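You operate a simulated robot arm through the tools that you are given. There is no shell and no other tool. Be economical: measure what you need, move in short steps, check, and stop when the job is done.

Carry out the task below with a simulated robot arm. There is one attempt and no reset: what you move stays moved.

## Task
Put one of the black knobs from the top of the low bench on top of the brown box marked lenses.

The check looks at the end state, three seconds after you hand in, the way a careful person would. Anything else that was tipped, shoved, dropped, spilled or broken makes it a failure.

## Robot
A 7-joint arm with a two-finger parallel gripper, fixed in place. Base frame: the origin is at the foot of the arm, x ahead of it, y to its left, z up; the work surface is at about z = 0. Readings come in mm, rad, newtons and seconds.
With the tool pointing down near the work surface it reaches from about 240 to 620 mm from the base axis. Its first joint turns from -1.152 to 1.152 rad. Payload 2.6 kg.
Tool frame: the origin (TCP) lies between the finger pads and is the grasp point; the fingertips stand 30 mm ahead of it; z points along the fingers, y is the line along which they close. The gripper opens to 94 mm. The fingers are 28 mm wide and 10 mm thick; the gripper's body (50 by 96 mm) begins 55 mm behind the TCP.
Orientation is that of the tool frame in the base frame, as [roll, pitch, yaw] about the fixed x, y, z axes, in that order (R = Rz(yaw) Ry(pitch) Rx(roll)). With the fingers straight down and closing along the base's y, the tool's x points along the base's -x, its y along +y and its z along -z.

## Interface
- The arm moves only by the tool send_rows. Its argument "increments" is a list of rows, each an object of numbers (a shift or turn left out is 0, a gripper value left out holds the last): "tx", "ty", "tz": the shift along the base's x, y, z in units of 50 mm (1.0 is 50 mm); "twist": the turn about the base's z in units of 8 degrees (1.0 is 8 degrees). In form: [{"tx": .., "ty": .., "tz": .., "twist": ..}, ...]. A call has 1 to 10 rows; each row shifts and turns the commanded pose from where the row before left it. "fingers" is the finger opening in mm, from 0 to 94, set as the call begins (left out, the last holds). A call with a number of a shift or a turn outside -1 to 1 is refused whole. Rows are played at 5 a second. More than 50 mm and 0.15 rad between two rows, or a gripper value outside its range, and nothing of the call is played. A pose out of reach is approached as far as the arm can. The call stops where the force on the tool passes 40 N (or 10 N more than at its start, if that is more) or the arm is blocked; 0.2 s more then pass. The fingers move at their own pace (about 72 mm/s each) and stop on an object; they squeeze with about 26 N. The grip force told is the motor's: it shows also when the fingers shut on nothing. Time passes only in rows, and 0.2 s behind the last, so rows that do not move let the fingers close. It gives the time, the measured TCP pose, the force on the tool (base axes), the opening and the grip force at its end, in the units of the frame above (readings bear some noise).
- Cameras (640 x 400 px; columns grow to the right, rows downward): "scene" is fixed at [34.3, 439.4, 548.7]; the picture's right is [-0.74, -0.67, 0.00], its down [-0.47, 0.52, -0.71] and it looks along [0.47, -0.53, -0.70] (base axes); focal length 289 px, centre (320, 200). "wrist" rides on the gripper at [76, 14, -102] in the tool frame; the picture's right is [-0.18, 0.98, 0.00], its down [-0.75, -0.14, -0.64] and it looks along [-0.63, -0.12, 0.77] (tool axes); focal length 243 px, centre (320, 200). There is no depth. A picture from a camera that has moved, and an enlarged one, comes with that camera's place and axes in the base frame and with its lens.
- snapshot(camera): a new picture of that camera. The clock stands still meanwhile.
- inspect(camera, box): a new picture of the part [left, top, right, bottom] of that camera's present view, enlarged. The clock stands still meanwhile.
- sign_off(): hands the job in; it is judged then, once.

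Go step by step. Nothing tells you positions but the pictures and the camera data: compare them with the known pose of the tool, close in by small moves and look again before you grip or let go. The budget is 90 turns and 46 pictures, counting those below and the enlarged ones. Unless the task says otherwise, let go and move clear before handing in, and close with one line.

The tools are called after "Call:" as name(argument=value, ...) on one line, values as JSON. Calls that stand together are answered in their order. send_rows: Moves the arm, as the interface text tells. Its arguments: {"type":"object","properties":{"increments":{"type":"array","items":{"type":"object","properties":{"tx":{"type":"number"},"ty":{"type":"number"},"tz":{"type":"number"},"twist":{"type":"number"}}}},"fingers":{"type":"number"}},"required":["increments"]} The other tools are called the same way: snapshot (camera) takes a picture; inspect (camera, box) takes an enlarged picture of a part of a camera's view; sign_off () hands the job in.

At the start:

```text
time: 0.0
tool_pos: [367.1, 131.5, 258.3]
tcp_rot: [3.142, 0.001, -3.141]
contact_force: [0.2, 0.6, 0.1]
grip_width: 94.0
gripper_force: 0.0
```

scene: 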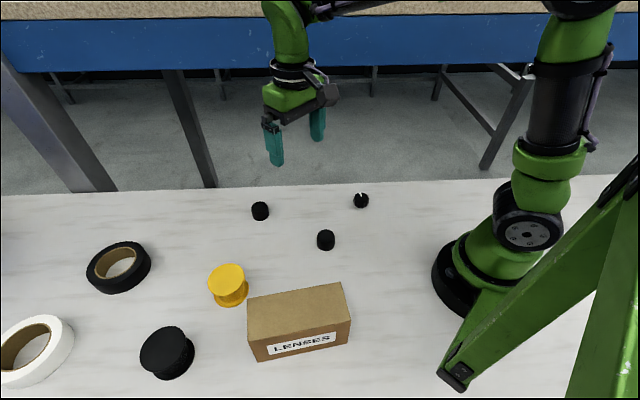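
wrist: 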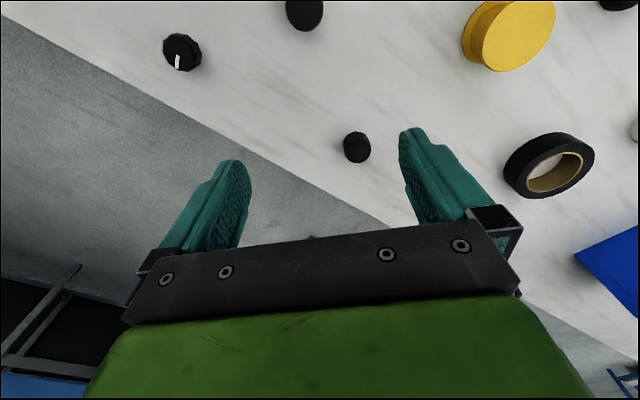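

I see three small black round objects, a brown box marked LENSES, tapes and spools on the white top. I'll enlarge the pictures to tell which ones are knobs.

Call:
inspect(camera="scene", box=[230, 170, 390, 270])

Call:
inspect(camera="scene", box=[200, 240, 392, 360])

Call:
inspect(camera="wrist", box=[130, 0, 450, 200])

```text
4.00 times, centred on (310, 220) of scene
camera zoom: at [34.3, 439.4, 548.7], right [-0.74, -0.67, 0.0], down [-0.47, 0.52, -0.71], along [0.47, -0.53, -0.7], focal length 1155 px, centre (360, 120)
```

zoom: 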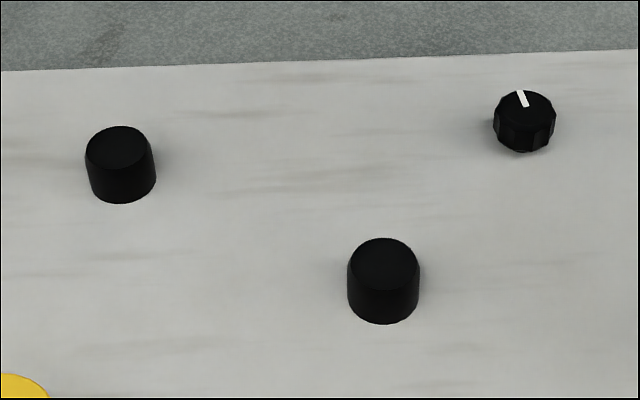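

```text
3.33 times, centred on (296, 300) of scene
camera zoom: at [34.3, 439.4, 548.7], right [-0.74, -0.67, 0.0], down [-0.47, 0.52, -0.71], along [0.47, -0.53, -0.7], focal length 963 px, centre (400, -133)
```

zoom: 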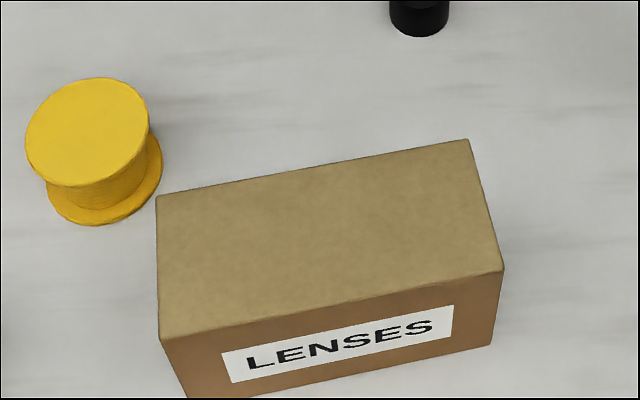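

```text
2.00 times, centred on (290, 100) of wrist
camera zoom: at [290.8, 147.5, 360.9], right [0.18, 0.98, 0.0], down [0.75, -0.14, 0.64], along [0.63, -0.12, -0.77], focal length 485 px, centre (380, 400)
```

zoom: 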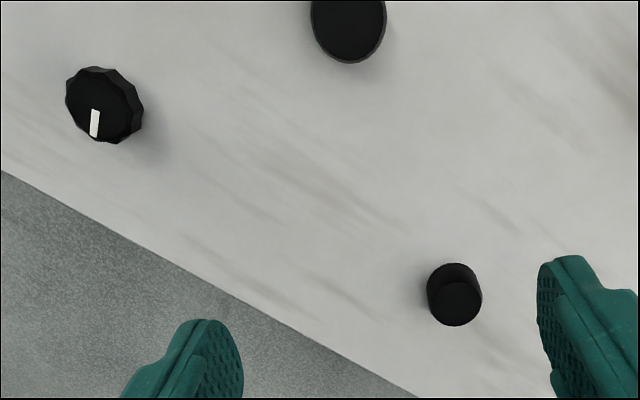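

All three look like they stand on the white top: the pointer knob near (311,-30), plain ones near (295,122) and (485,167). The box top is about 100 mm high, centred near (196,309). I'll move toward the pointer knob, staying high, and look closer.

Call:
send_rows(increments=[{"tx": -0.4, "ty": -0.8}, {"tx": -0.4, "ty": -0.8}, {"tx": -0.32, "ty": -0.8}, {"ty": -0.8, "tz": -0.8}, {"tz": -0.8}, {"tz": -0.4}])

Call:
snapshot(camera="wrist")

Call:
inspect(camera="scene", box=[310, 170, 390, 220])

```text
refused: row 4 steps farther than a row can; nothing moved
```

```text
40 pictures are left
camera wrist: at [290.8, 147.5, 360.9], right [0.18, 0.98, 0.0], down [0.75, -0.14, 0.64], along [0.63, -0.12, -0.77], focal length 243 px, centre (320, 200)
```

wrist: 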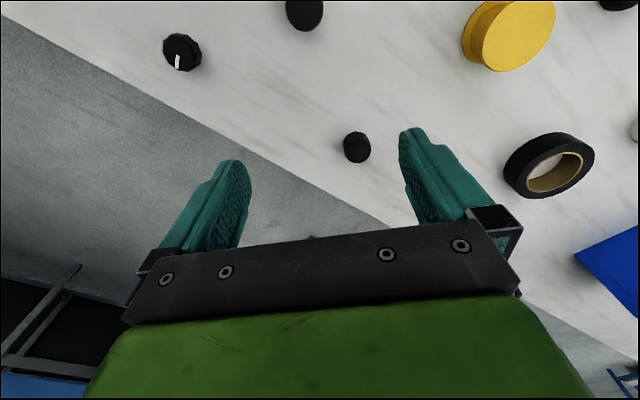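

```text
8.00 times, centred on (350, 195) of scene
camera zoom: at [34.3, 439.4, 548.7], right [-0.74, -0.67, 0.0], down [-0.47, 0.52, -0.71], along [0.47, -0.53, -0.7], focal length 2310 px, centre (80, 240)
```

zoom: 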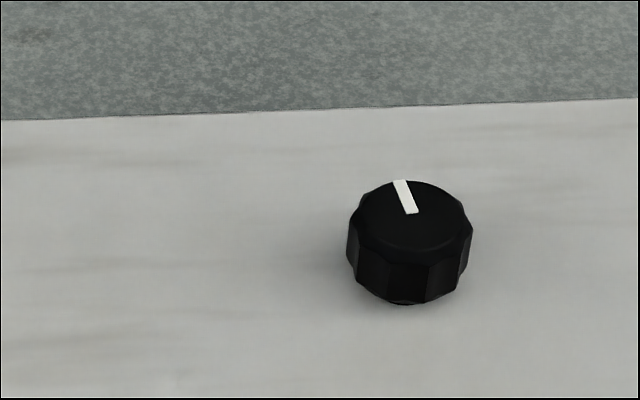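

The pointer knob is clearly a knob, about 40 mm wide, near (312,-35). The last move was refused because one diagonal row was too long, so I'm resending it in smaller steps.

Call:
send_rows(increments=[{"tx": -0.4, "ty": -0.8}, {"tx": -0.4, "ty": -0.8}, {"tx": -0.32, "ty": -0.8}, {"ty": -0.8}, {"tz": -0.8}, {"tz": -0.8}, {"tz": -0.4}])

Call:
snapshot(camera="wrist")

Call:
snapshot(camera="scene")

```text
time: 1.6
tool_pos: [310.6, -28.7, 158.1]
tcp_rot: [-3.141, 0.0, 3.139]
contact_force: [-1.2, 0.3, -0.1]
grip_width: 93.8
gripper_force: 0.0
```

```text
38 pictures are left
camera wrist: at [235.0, -12.8, 260.1], right [0.18, 0.98, 0.0], down [0.75, -0.14, 0.64], along [0.63, -0.12, -0.77], focal length 243 px, centre (320, 200)
```

wrist: 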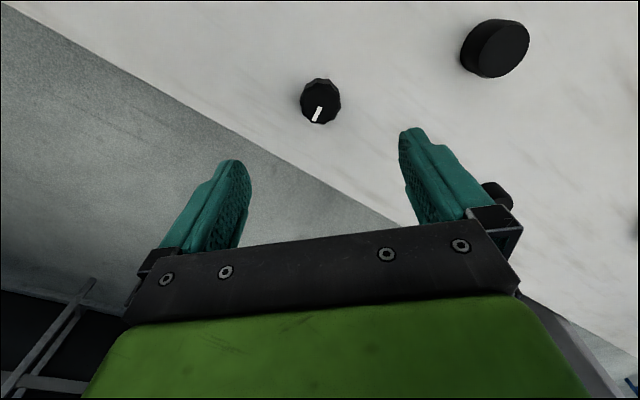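

```text
37 pictures are left
```

scene: 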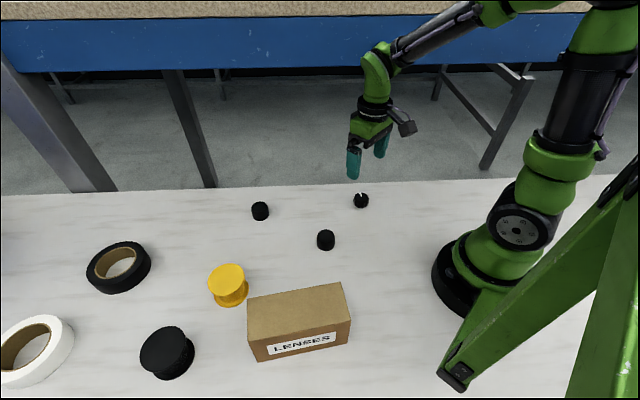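

The knob lies at about (313,-27), nearly under the tool, and no objects stand near the fingers' path. I'm going down to TCP height about 70 and looking again.

Call:
send_rows(increments=[{"tx": 0.05, "ty": 0.03, "tz": -0.6}, {"tz": -0.6}, {"tz": -0.56}])

Call:
snapshot(camera="wrist")

Call:
inspect(camera="scene", box=[310, 150, 406, 210])

```text
time: 2.4
tool_pos: [314.3, -27.9, 70.7]
tcp_rot: [-3.14, 0.001, -3.14]
contact_force: [0.1, -0.5, 0.0]
grip_width: 93.9
gripper_force: 0.2
```

```text
36 pictures are left
camera wrist: at [237.9, -11.2, 172.6], right [0.18, 0.98, 0.0], down [0.75, -0.14, 0.64], along [0.63, -0.12, -0.77], focal length 243 px, centre (320, 200)
```

wrist: 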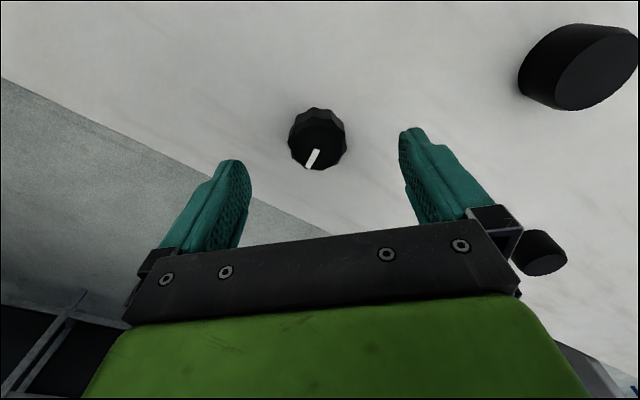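

```text
6.67 times, centred on (358, 180) of scene
camera zoom: at [34.3, 439.4, 548.7], right [-0.74, -0.67, 0.0], down [-0.47, 0.52, -0.71], along [0.47, -0.53, -0.7], focal length 1925 px, centre (67, 333)
```

zoom: 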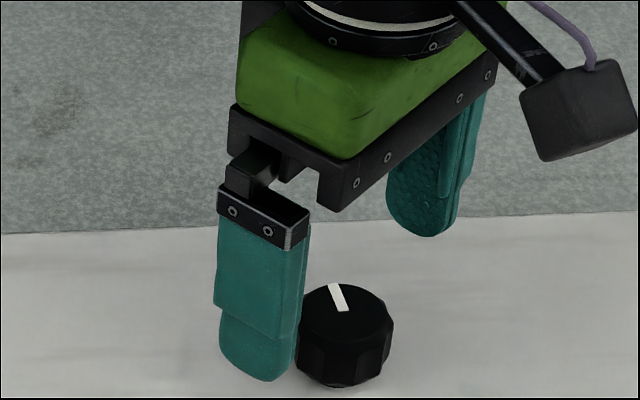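

The knob is centred between the fingers at about (314,-27) with its top near z 23. I'm going down to TCP z 35 and then closing.

Call:
send_rows(increments=[{"tz": -0.4}, {"tz": -0.32}, {}])

Call:
snapshot(camera="wrist")

```text
time: 3.2
tool_pos: [312.4, -26.2, 34.0]
tcp_rot: [3.141, 0.0, -3.14]
contact_force: [-0.7, 0.6, 0.0]
grip_width: 94.0
gripper_force: 0.0
```

```text
34 pictures are left
camera wrist: at [237.5, -10.9, 137.1], right [0.18, 0.98, 0.0], down [0.75, -0.14, 0.64], along [0.63, -0.12, -0.77], focal length 243 px, centre (320, 200)
```

wrist: 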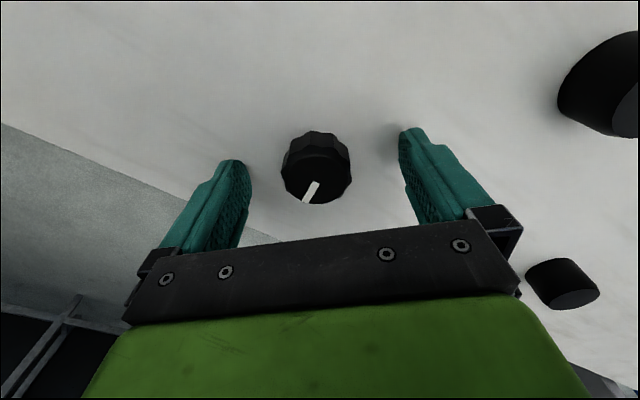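

The knob sits between the pads with the fingertips just above the surface. I'm closing the fingers now.

Call:
send_rows(increments=[{}, {}, {}, {}, {}], fingers=20)

```text
time: 4.4
tool_pos: [312.8, -27.0, 35.6]
tcp_rot: [3.141, 0.0, -3.141]
contact_force: [-0.2, -0.3, 1.0]
grip_width: 36.4
gripper_force: 25.9
```

The fingers hold the knob at 36 mm with full force. I'm lifting and checking.

Call:
send_rows(increments=[{"tz": 0.4}, {"tz": 0.8}, {"tz": 0.9}, {"tz": 0.9}, {"tz": 0.9}])

Call:
snapshot(camera="wrist")

Call:
inspect(camera="scene", box=[310, 80, 438, 160])

```text
time: 5.6
tool_pos: [313.0, -26.3, 228.3]
tcp_rot: [-3.141, 0.0, 3.141]
contact_force: [0.3, -0.2, -0.1]
grip_width: 36.4
gripper_force: 26.7
```

```text
33 pictures are left
camera wrist: at [236.5, -10.7, 331.6], right [0.18, 0.98, 0.0], down [0.75, -0.14, 0.64], along [0.63, -0.12, -0.77], focal length 243 px, centre (320, 200)
```

wrist: 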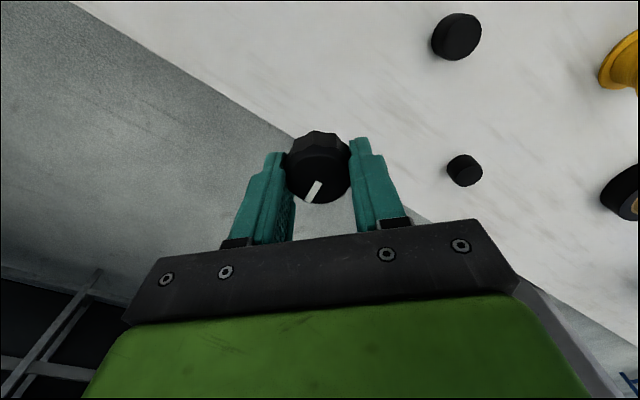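

```text
5.00 times, centred on (374, 120) of scene
camera zoom: at [34.3, 439.4, 548.7], right [-0.74, -0.67, 0.0], down [-0.47, 0.52, -0.71], along [0.47, -0.53, -0.7], focal length 1444 px, centre (50, 600)
```

zoom: 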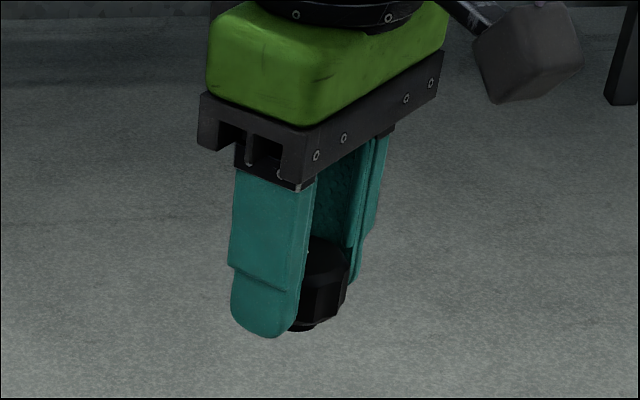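

The knob is held firmly and upright. I'm moving at this height toward the box, stopping short to view it with the wrist camera.

Call:
send_rows(increments=[{"tx": -0.25, "ty": 0.8}, {"tx": -0.25, "ty": 0.84}, {"tx": -0.29, "ty": 0.84}, {"tx": -0.29, "ty": 0.84}, {"tx": -0.29, "ty": 0.84}, {"tx": -0.29, "ty": 0.8}])

Call:
snapshot(camera="wrist")

Call:
snapshot(camera="scene")

```text
time: 7.0
tool_pos: [230.5, 221.1, 230.0]
tcp_rot: [3.141, 0.0, 3.141]
contact_force: [0.1, 0.5, -0.7]
grip_width: 36.2
gripper_force: 25.6
```

```text
31 pictures are left
camera wrist: at [153.6, 237.2, 332.1], right [0.19, 0.98, 0.0], down [0.75, -0.14, 0.64], along [0.63, -0.12, -0.77], focal length 243 px, centre (320, 200)
```

wrist: 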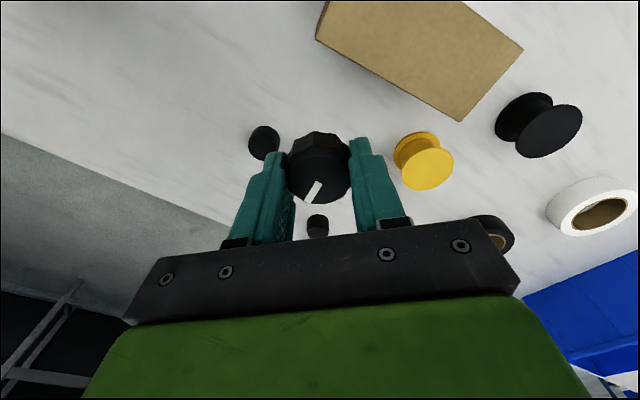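

```text
30 pictures are left
```

scene: 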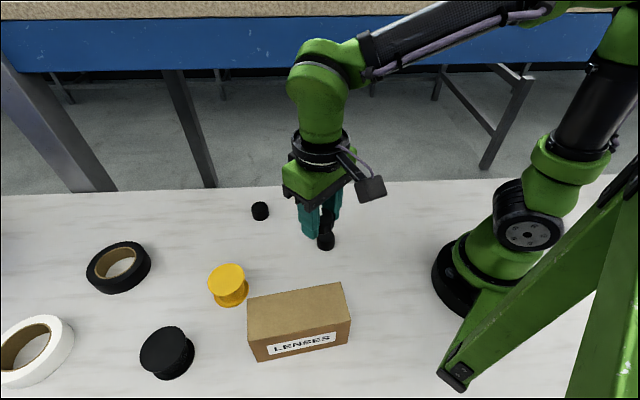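

Both views agree on the box top: about z 102, centre (196,309). I'm moving over that point, going down to TCP z about 155 and checking.

Call:
send_rows(increments=[{"tx": -0.23, "ty": 0.59}, {"tx": -0.23, "ty": 0.59}, {"tx": -0.23, "ty": 0.58}, {"tz": -0.5}, {"tz": -0.5}, {"tz": -0.5}, {}])

Call:
snapshot(camera="wrist")

Call:
snapshot(camera="scene")

```text
time: 8.6
tool_pos: [195.8, 309.6, 155.6]
tcp_rot: [3.14, 0.0, -3.14]
contact_force: [-0.4, 0.0, -0.3]
grip_width: 36.5
gripper_force: 26.2
```

```text
29 pictures are left
camera wrist: at [120.0, 324.9, 256.1], right [0.18, 0.98, 0.0], down [0.75, -0.14, 0.64], along [0.63, -0.12, -0.77], focal length 243 px, centre (320, 200)
```

wrist: 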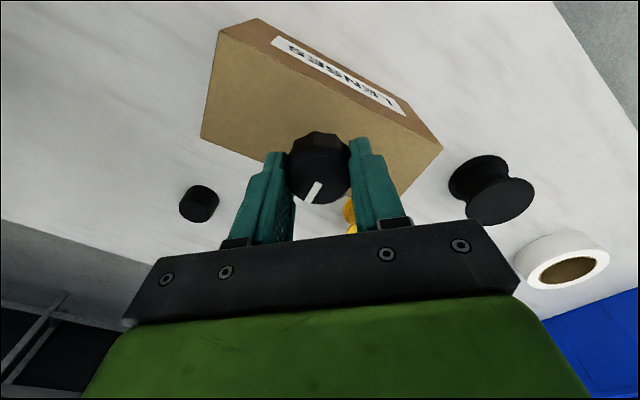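

```text
28 pictures are left
```

scene: 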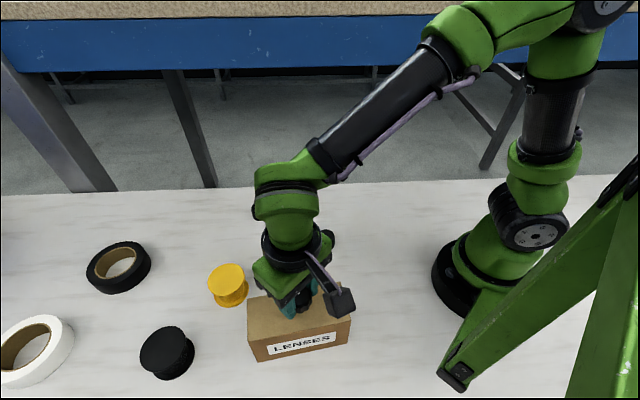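

The knob is over the middle of the box, with about 18 mm to go. I'm lowering in small steps and watching the force.

Call:
send_rows(increments=[{"tz": -0.1}, {"tz": -0.1}, {"tz": -0.06}, {"tz": -0.04}, {}])

Call:
inspect(camera="scene", box=[220, 250, 380, 350])

Call:
inspect(camera="wrist", box=[200, 60, 440, 210])

```text
time: 9.8
tool_pos: [195.7, 309.6, 139.1]
tcp_rot: [3.139, 0.001, 3.14]
contact_force: [-0.4, -0.1, -0.5]
grip_width: 36.3
gripper_force: 25.7
```

```text
4.00 times, centred on (300, 300) of scene
camera zoom: at [34.3, 439.4, 548.7], right [-0.74, -0.67, 0.0], down [-0.47, 0.52, -0.71], along [0.47, -0.53, -0.7], focal length 1155 px, centre (400, -200)
```

zoom: 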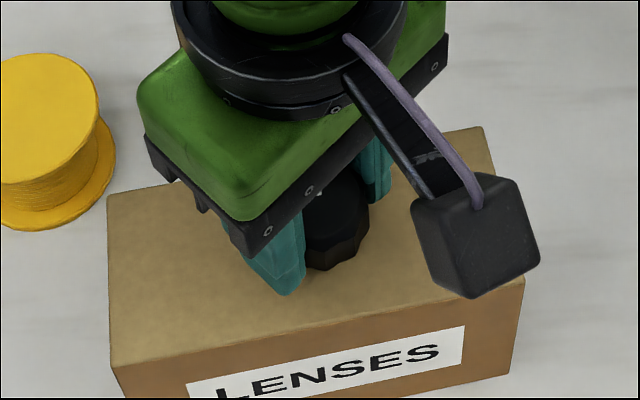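

```text
2.67 times, centred on (320, 135) of wrist
camera zoom: at [119.8, 324.8, 241.5], right [0.18, 0.98, 0.0], down [0.75, -0.14, 0.64], along [0.63, -0.12, -0.77], focal length 647 px, centre (320, 373)
```

zoom: 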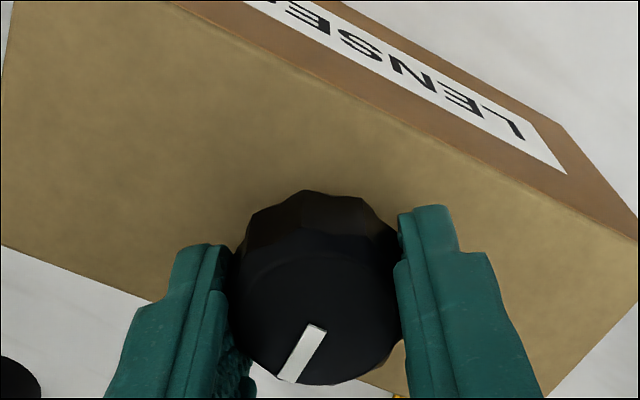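

No contact yet, and the knob is very close to the box top. I'm lowering by about 1 mm per row until the force shows contact.

Call:
send_rows(increments=[{"tz": -0.02}, {"tz": -0.02}, {}])

```text
time: 10.6
tool_pos: [196.4, 308.9, 138.3]
tcp_rot: [3.141, 0.0, -3.14]
contact_force: [-0.4, 0.4, 0.1]
grip_width: 36.2
gripper_force: 26.2
```

Call:
send_rows(increments=[{"tz": -0.02}, {}])

```text
time: 11.2
tool_pos: [195.2, 310.0, 135.2]
tcp_rot: [-3.14, 0.002, -3.141]
contact_force: [0.1, -1.5, 0.4]
grip_width: 36.2
gripper_force: 25.5
```

Still no clear contact force; readings carry about 1 mm of noise. I'm continuing down 1 mm at a time.

Call:
send_rows(increments=[{"tz": -0.02}, {}])

```text
time: 11.8
tool_pos: [196.1, 309.3, 135.9]
tcp_rot: [-3.141, 0.001, 3.141]
contact_force: [0.1, -0.3, -0.4]
grip_width: 36.5
gripper_force: 26.1
```

Call:
send_rows(increments=[{"tz": -0.02}, {}])

Call:
inspect(camera="scene", box=[268, 285, 332, 325])

```text
time: 12.4
tool_pos: [196.2, 309.1, 134.9]
tcp_rot: [3.141, 0.001, -3.141]
contact_force: [-0.7, -1.2, 5.4]
grip_width: 36.4
gripper_force: 26.6
```

```text
10.00 times, centred on (300, 305) of scene
camera zoom: at [34.3, 439.4, 548.8], right [-0.74, -0.67, 0.0], down [-0.47, 0.52, -0.71], along [0.47, -0.53, -0.7], focal length 2888 px, centre (520, -850)
```

zoom: 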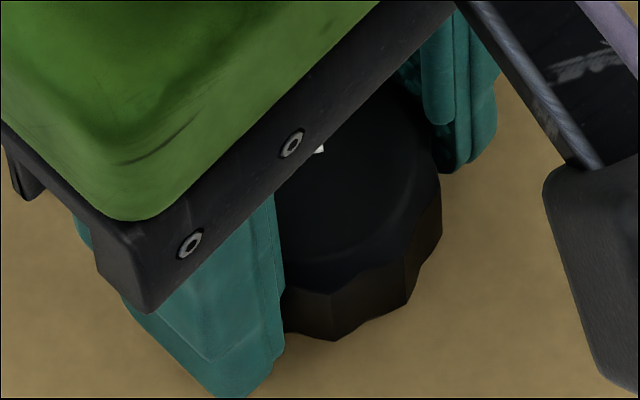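

The upward force of 5 N shows the knob resting on the box. I'm opening the fingers.

Call:
send_rows(increments=[{}, {}, {}], fingers=70)

```text
time: 13.2
tool_pos: [194.9, 309.6, 135.1]
tcp_rot: [3.14, 0.0, -3.141]
contact_force: [1.3, -0.2, -0.4]
grip_width: 70.2
gripper_force: 0.1
```

The fingers are open and the load is gone. I'm rising straight up and backing clear to check.

Call:
send_rows(increments=[{"tz": 0.3}, {"tz": 0.6}, {"tz": 0.8}, {"tz": 0.8}, {"tx": 0.25, "ty": -0.8}, {"tx": 0.25, "ty": -0.8}, {"tx": 0.25, "ty": -0.8}, {}])

Call:
snapshot(camera="scene")

Call:
inspect(camera="scene", box=[220, 250, 380, 350])

```text
time: 15.0
tool_pos: [232.9, 187.6, 259.5]
tcp_rot: [3.141, -0.001, -3.14]
contact_force: [0.7, -0.5, 1.1]
grip_width: 69.8
gripper_force: 0.0
```

```text
24 pictures are left
```

scene: 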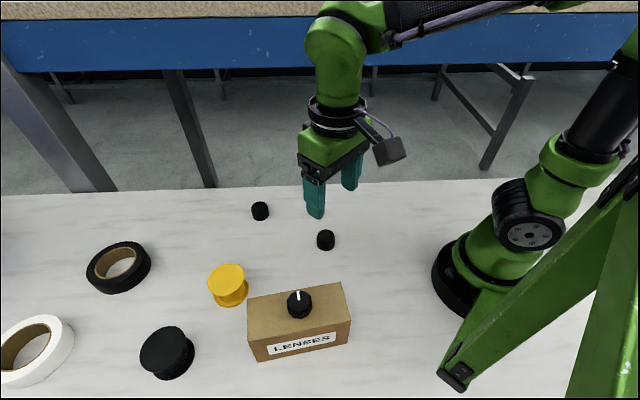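

```text
4.00 times, centred on (300, 300) of scene
camera zoom: at [34.3, 439.4, 548.7], right [-0.74, -0.67, 0.0], down [-0.47, 0.52, -0.71], along [0.47, -0.53, -0.7], focal length 1155 px, centre (400, -200)
```

zoom: 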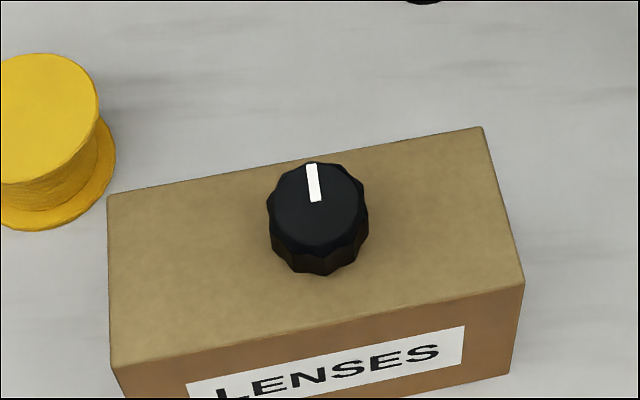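

The knob stands upright in the middle of the box top, nothing else has moved, and the gripper is clear. I'm handing in.

Call:
sign_off()

```text
The job is handed in.
```

The black knob with the white pointer line now stands upright in the middle of the lenses box top; nothing else moved, and the job is handed in.
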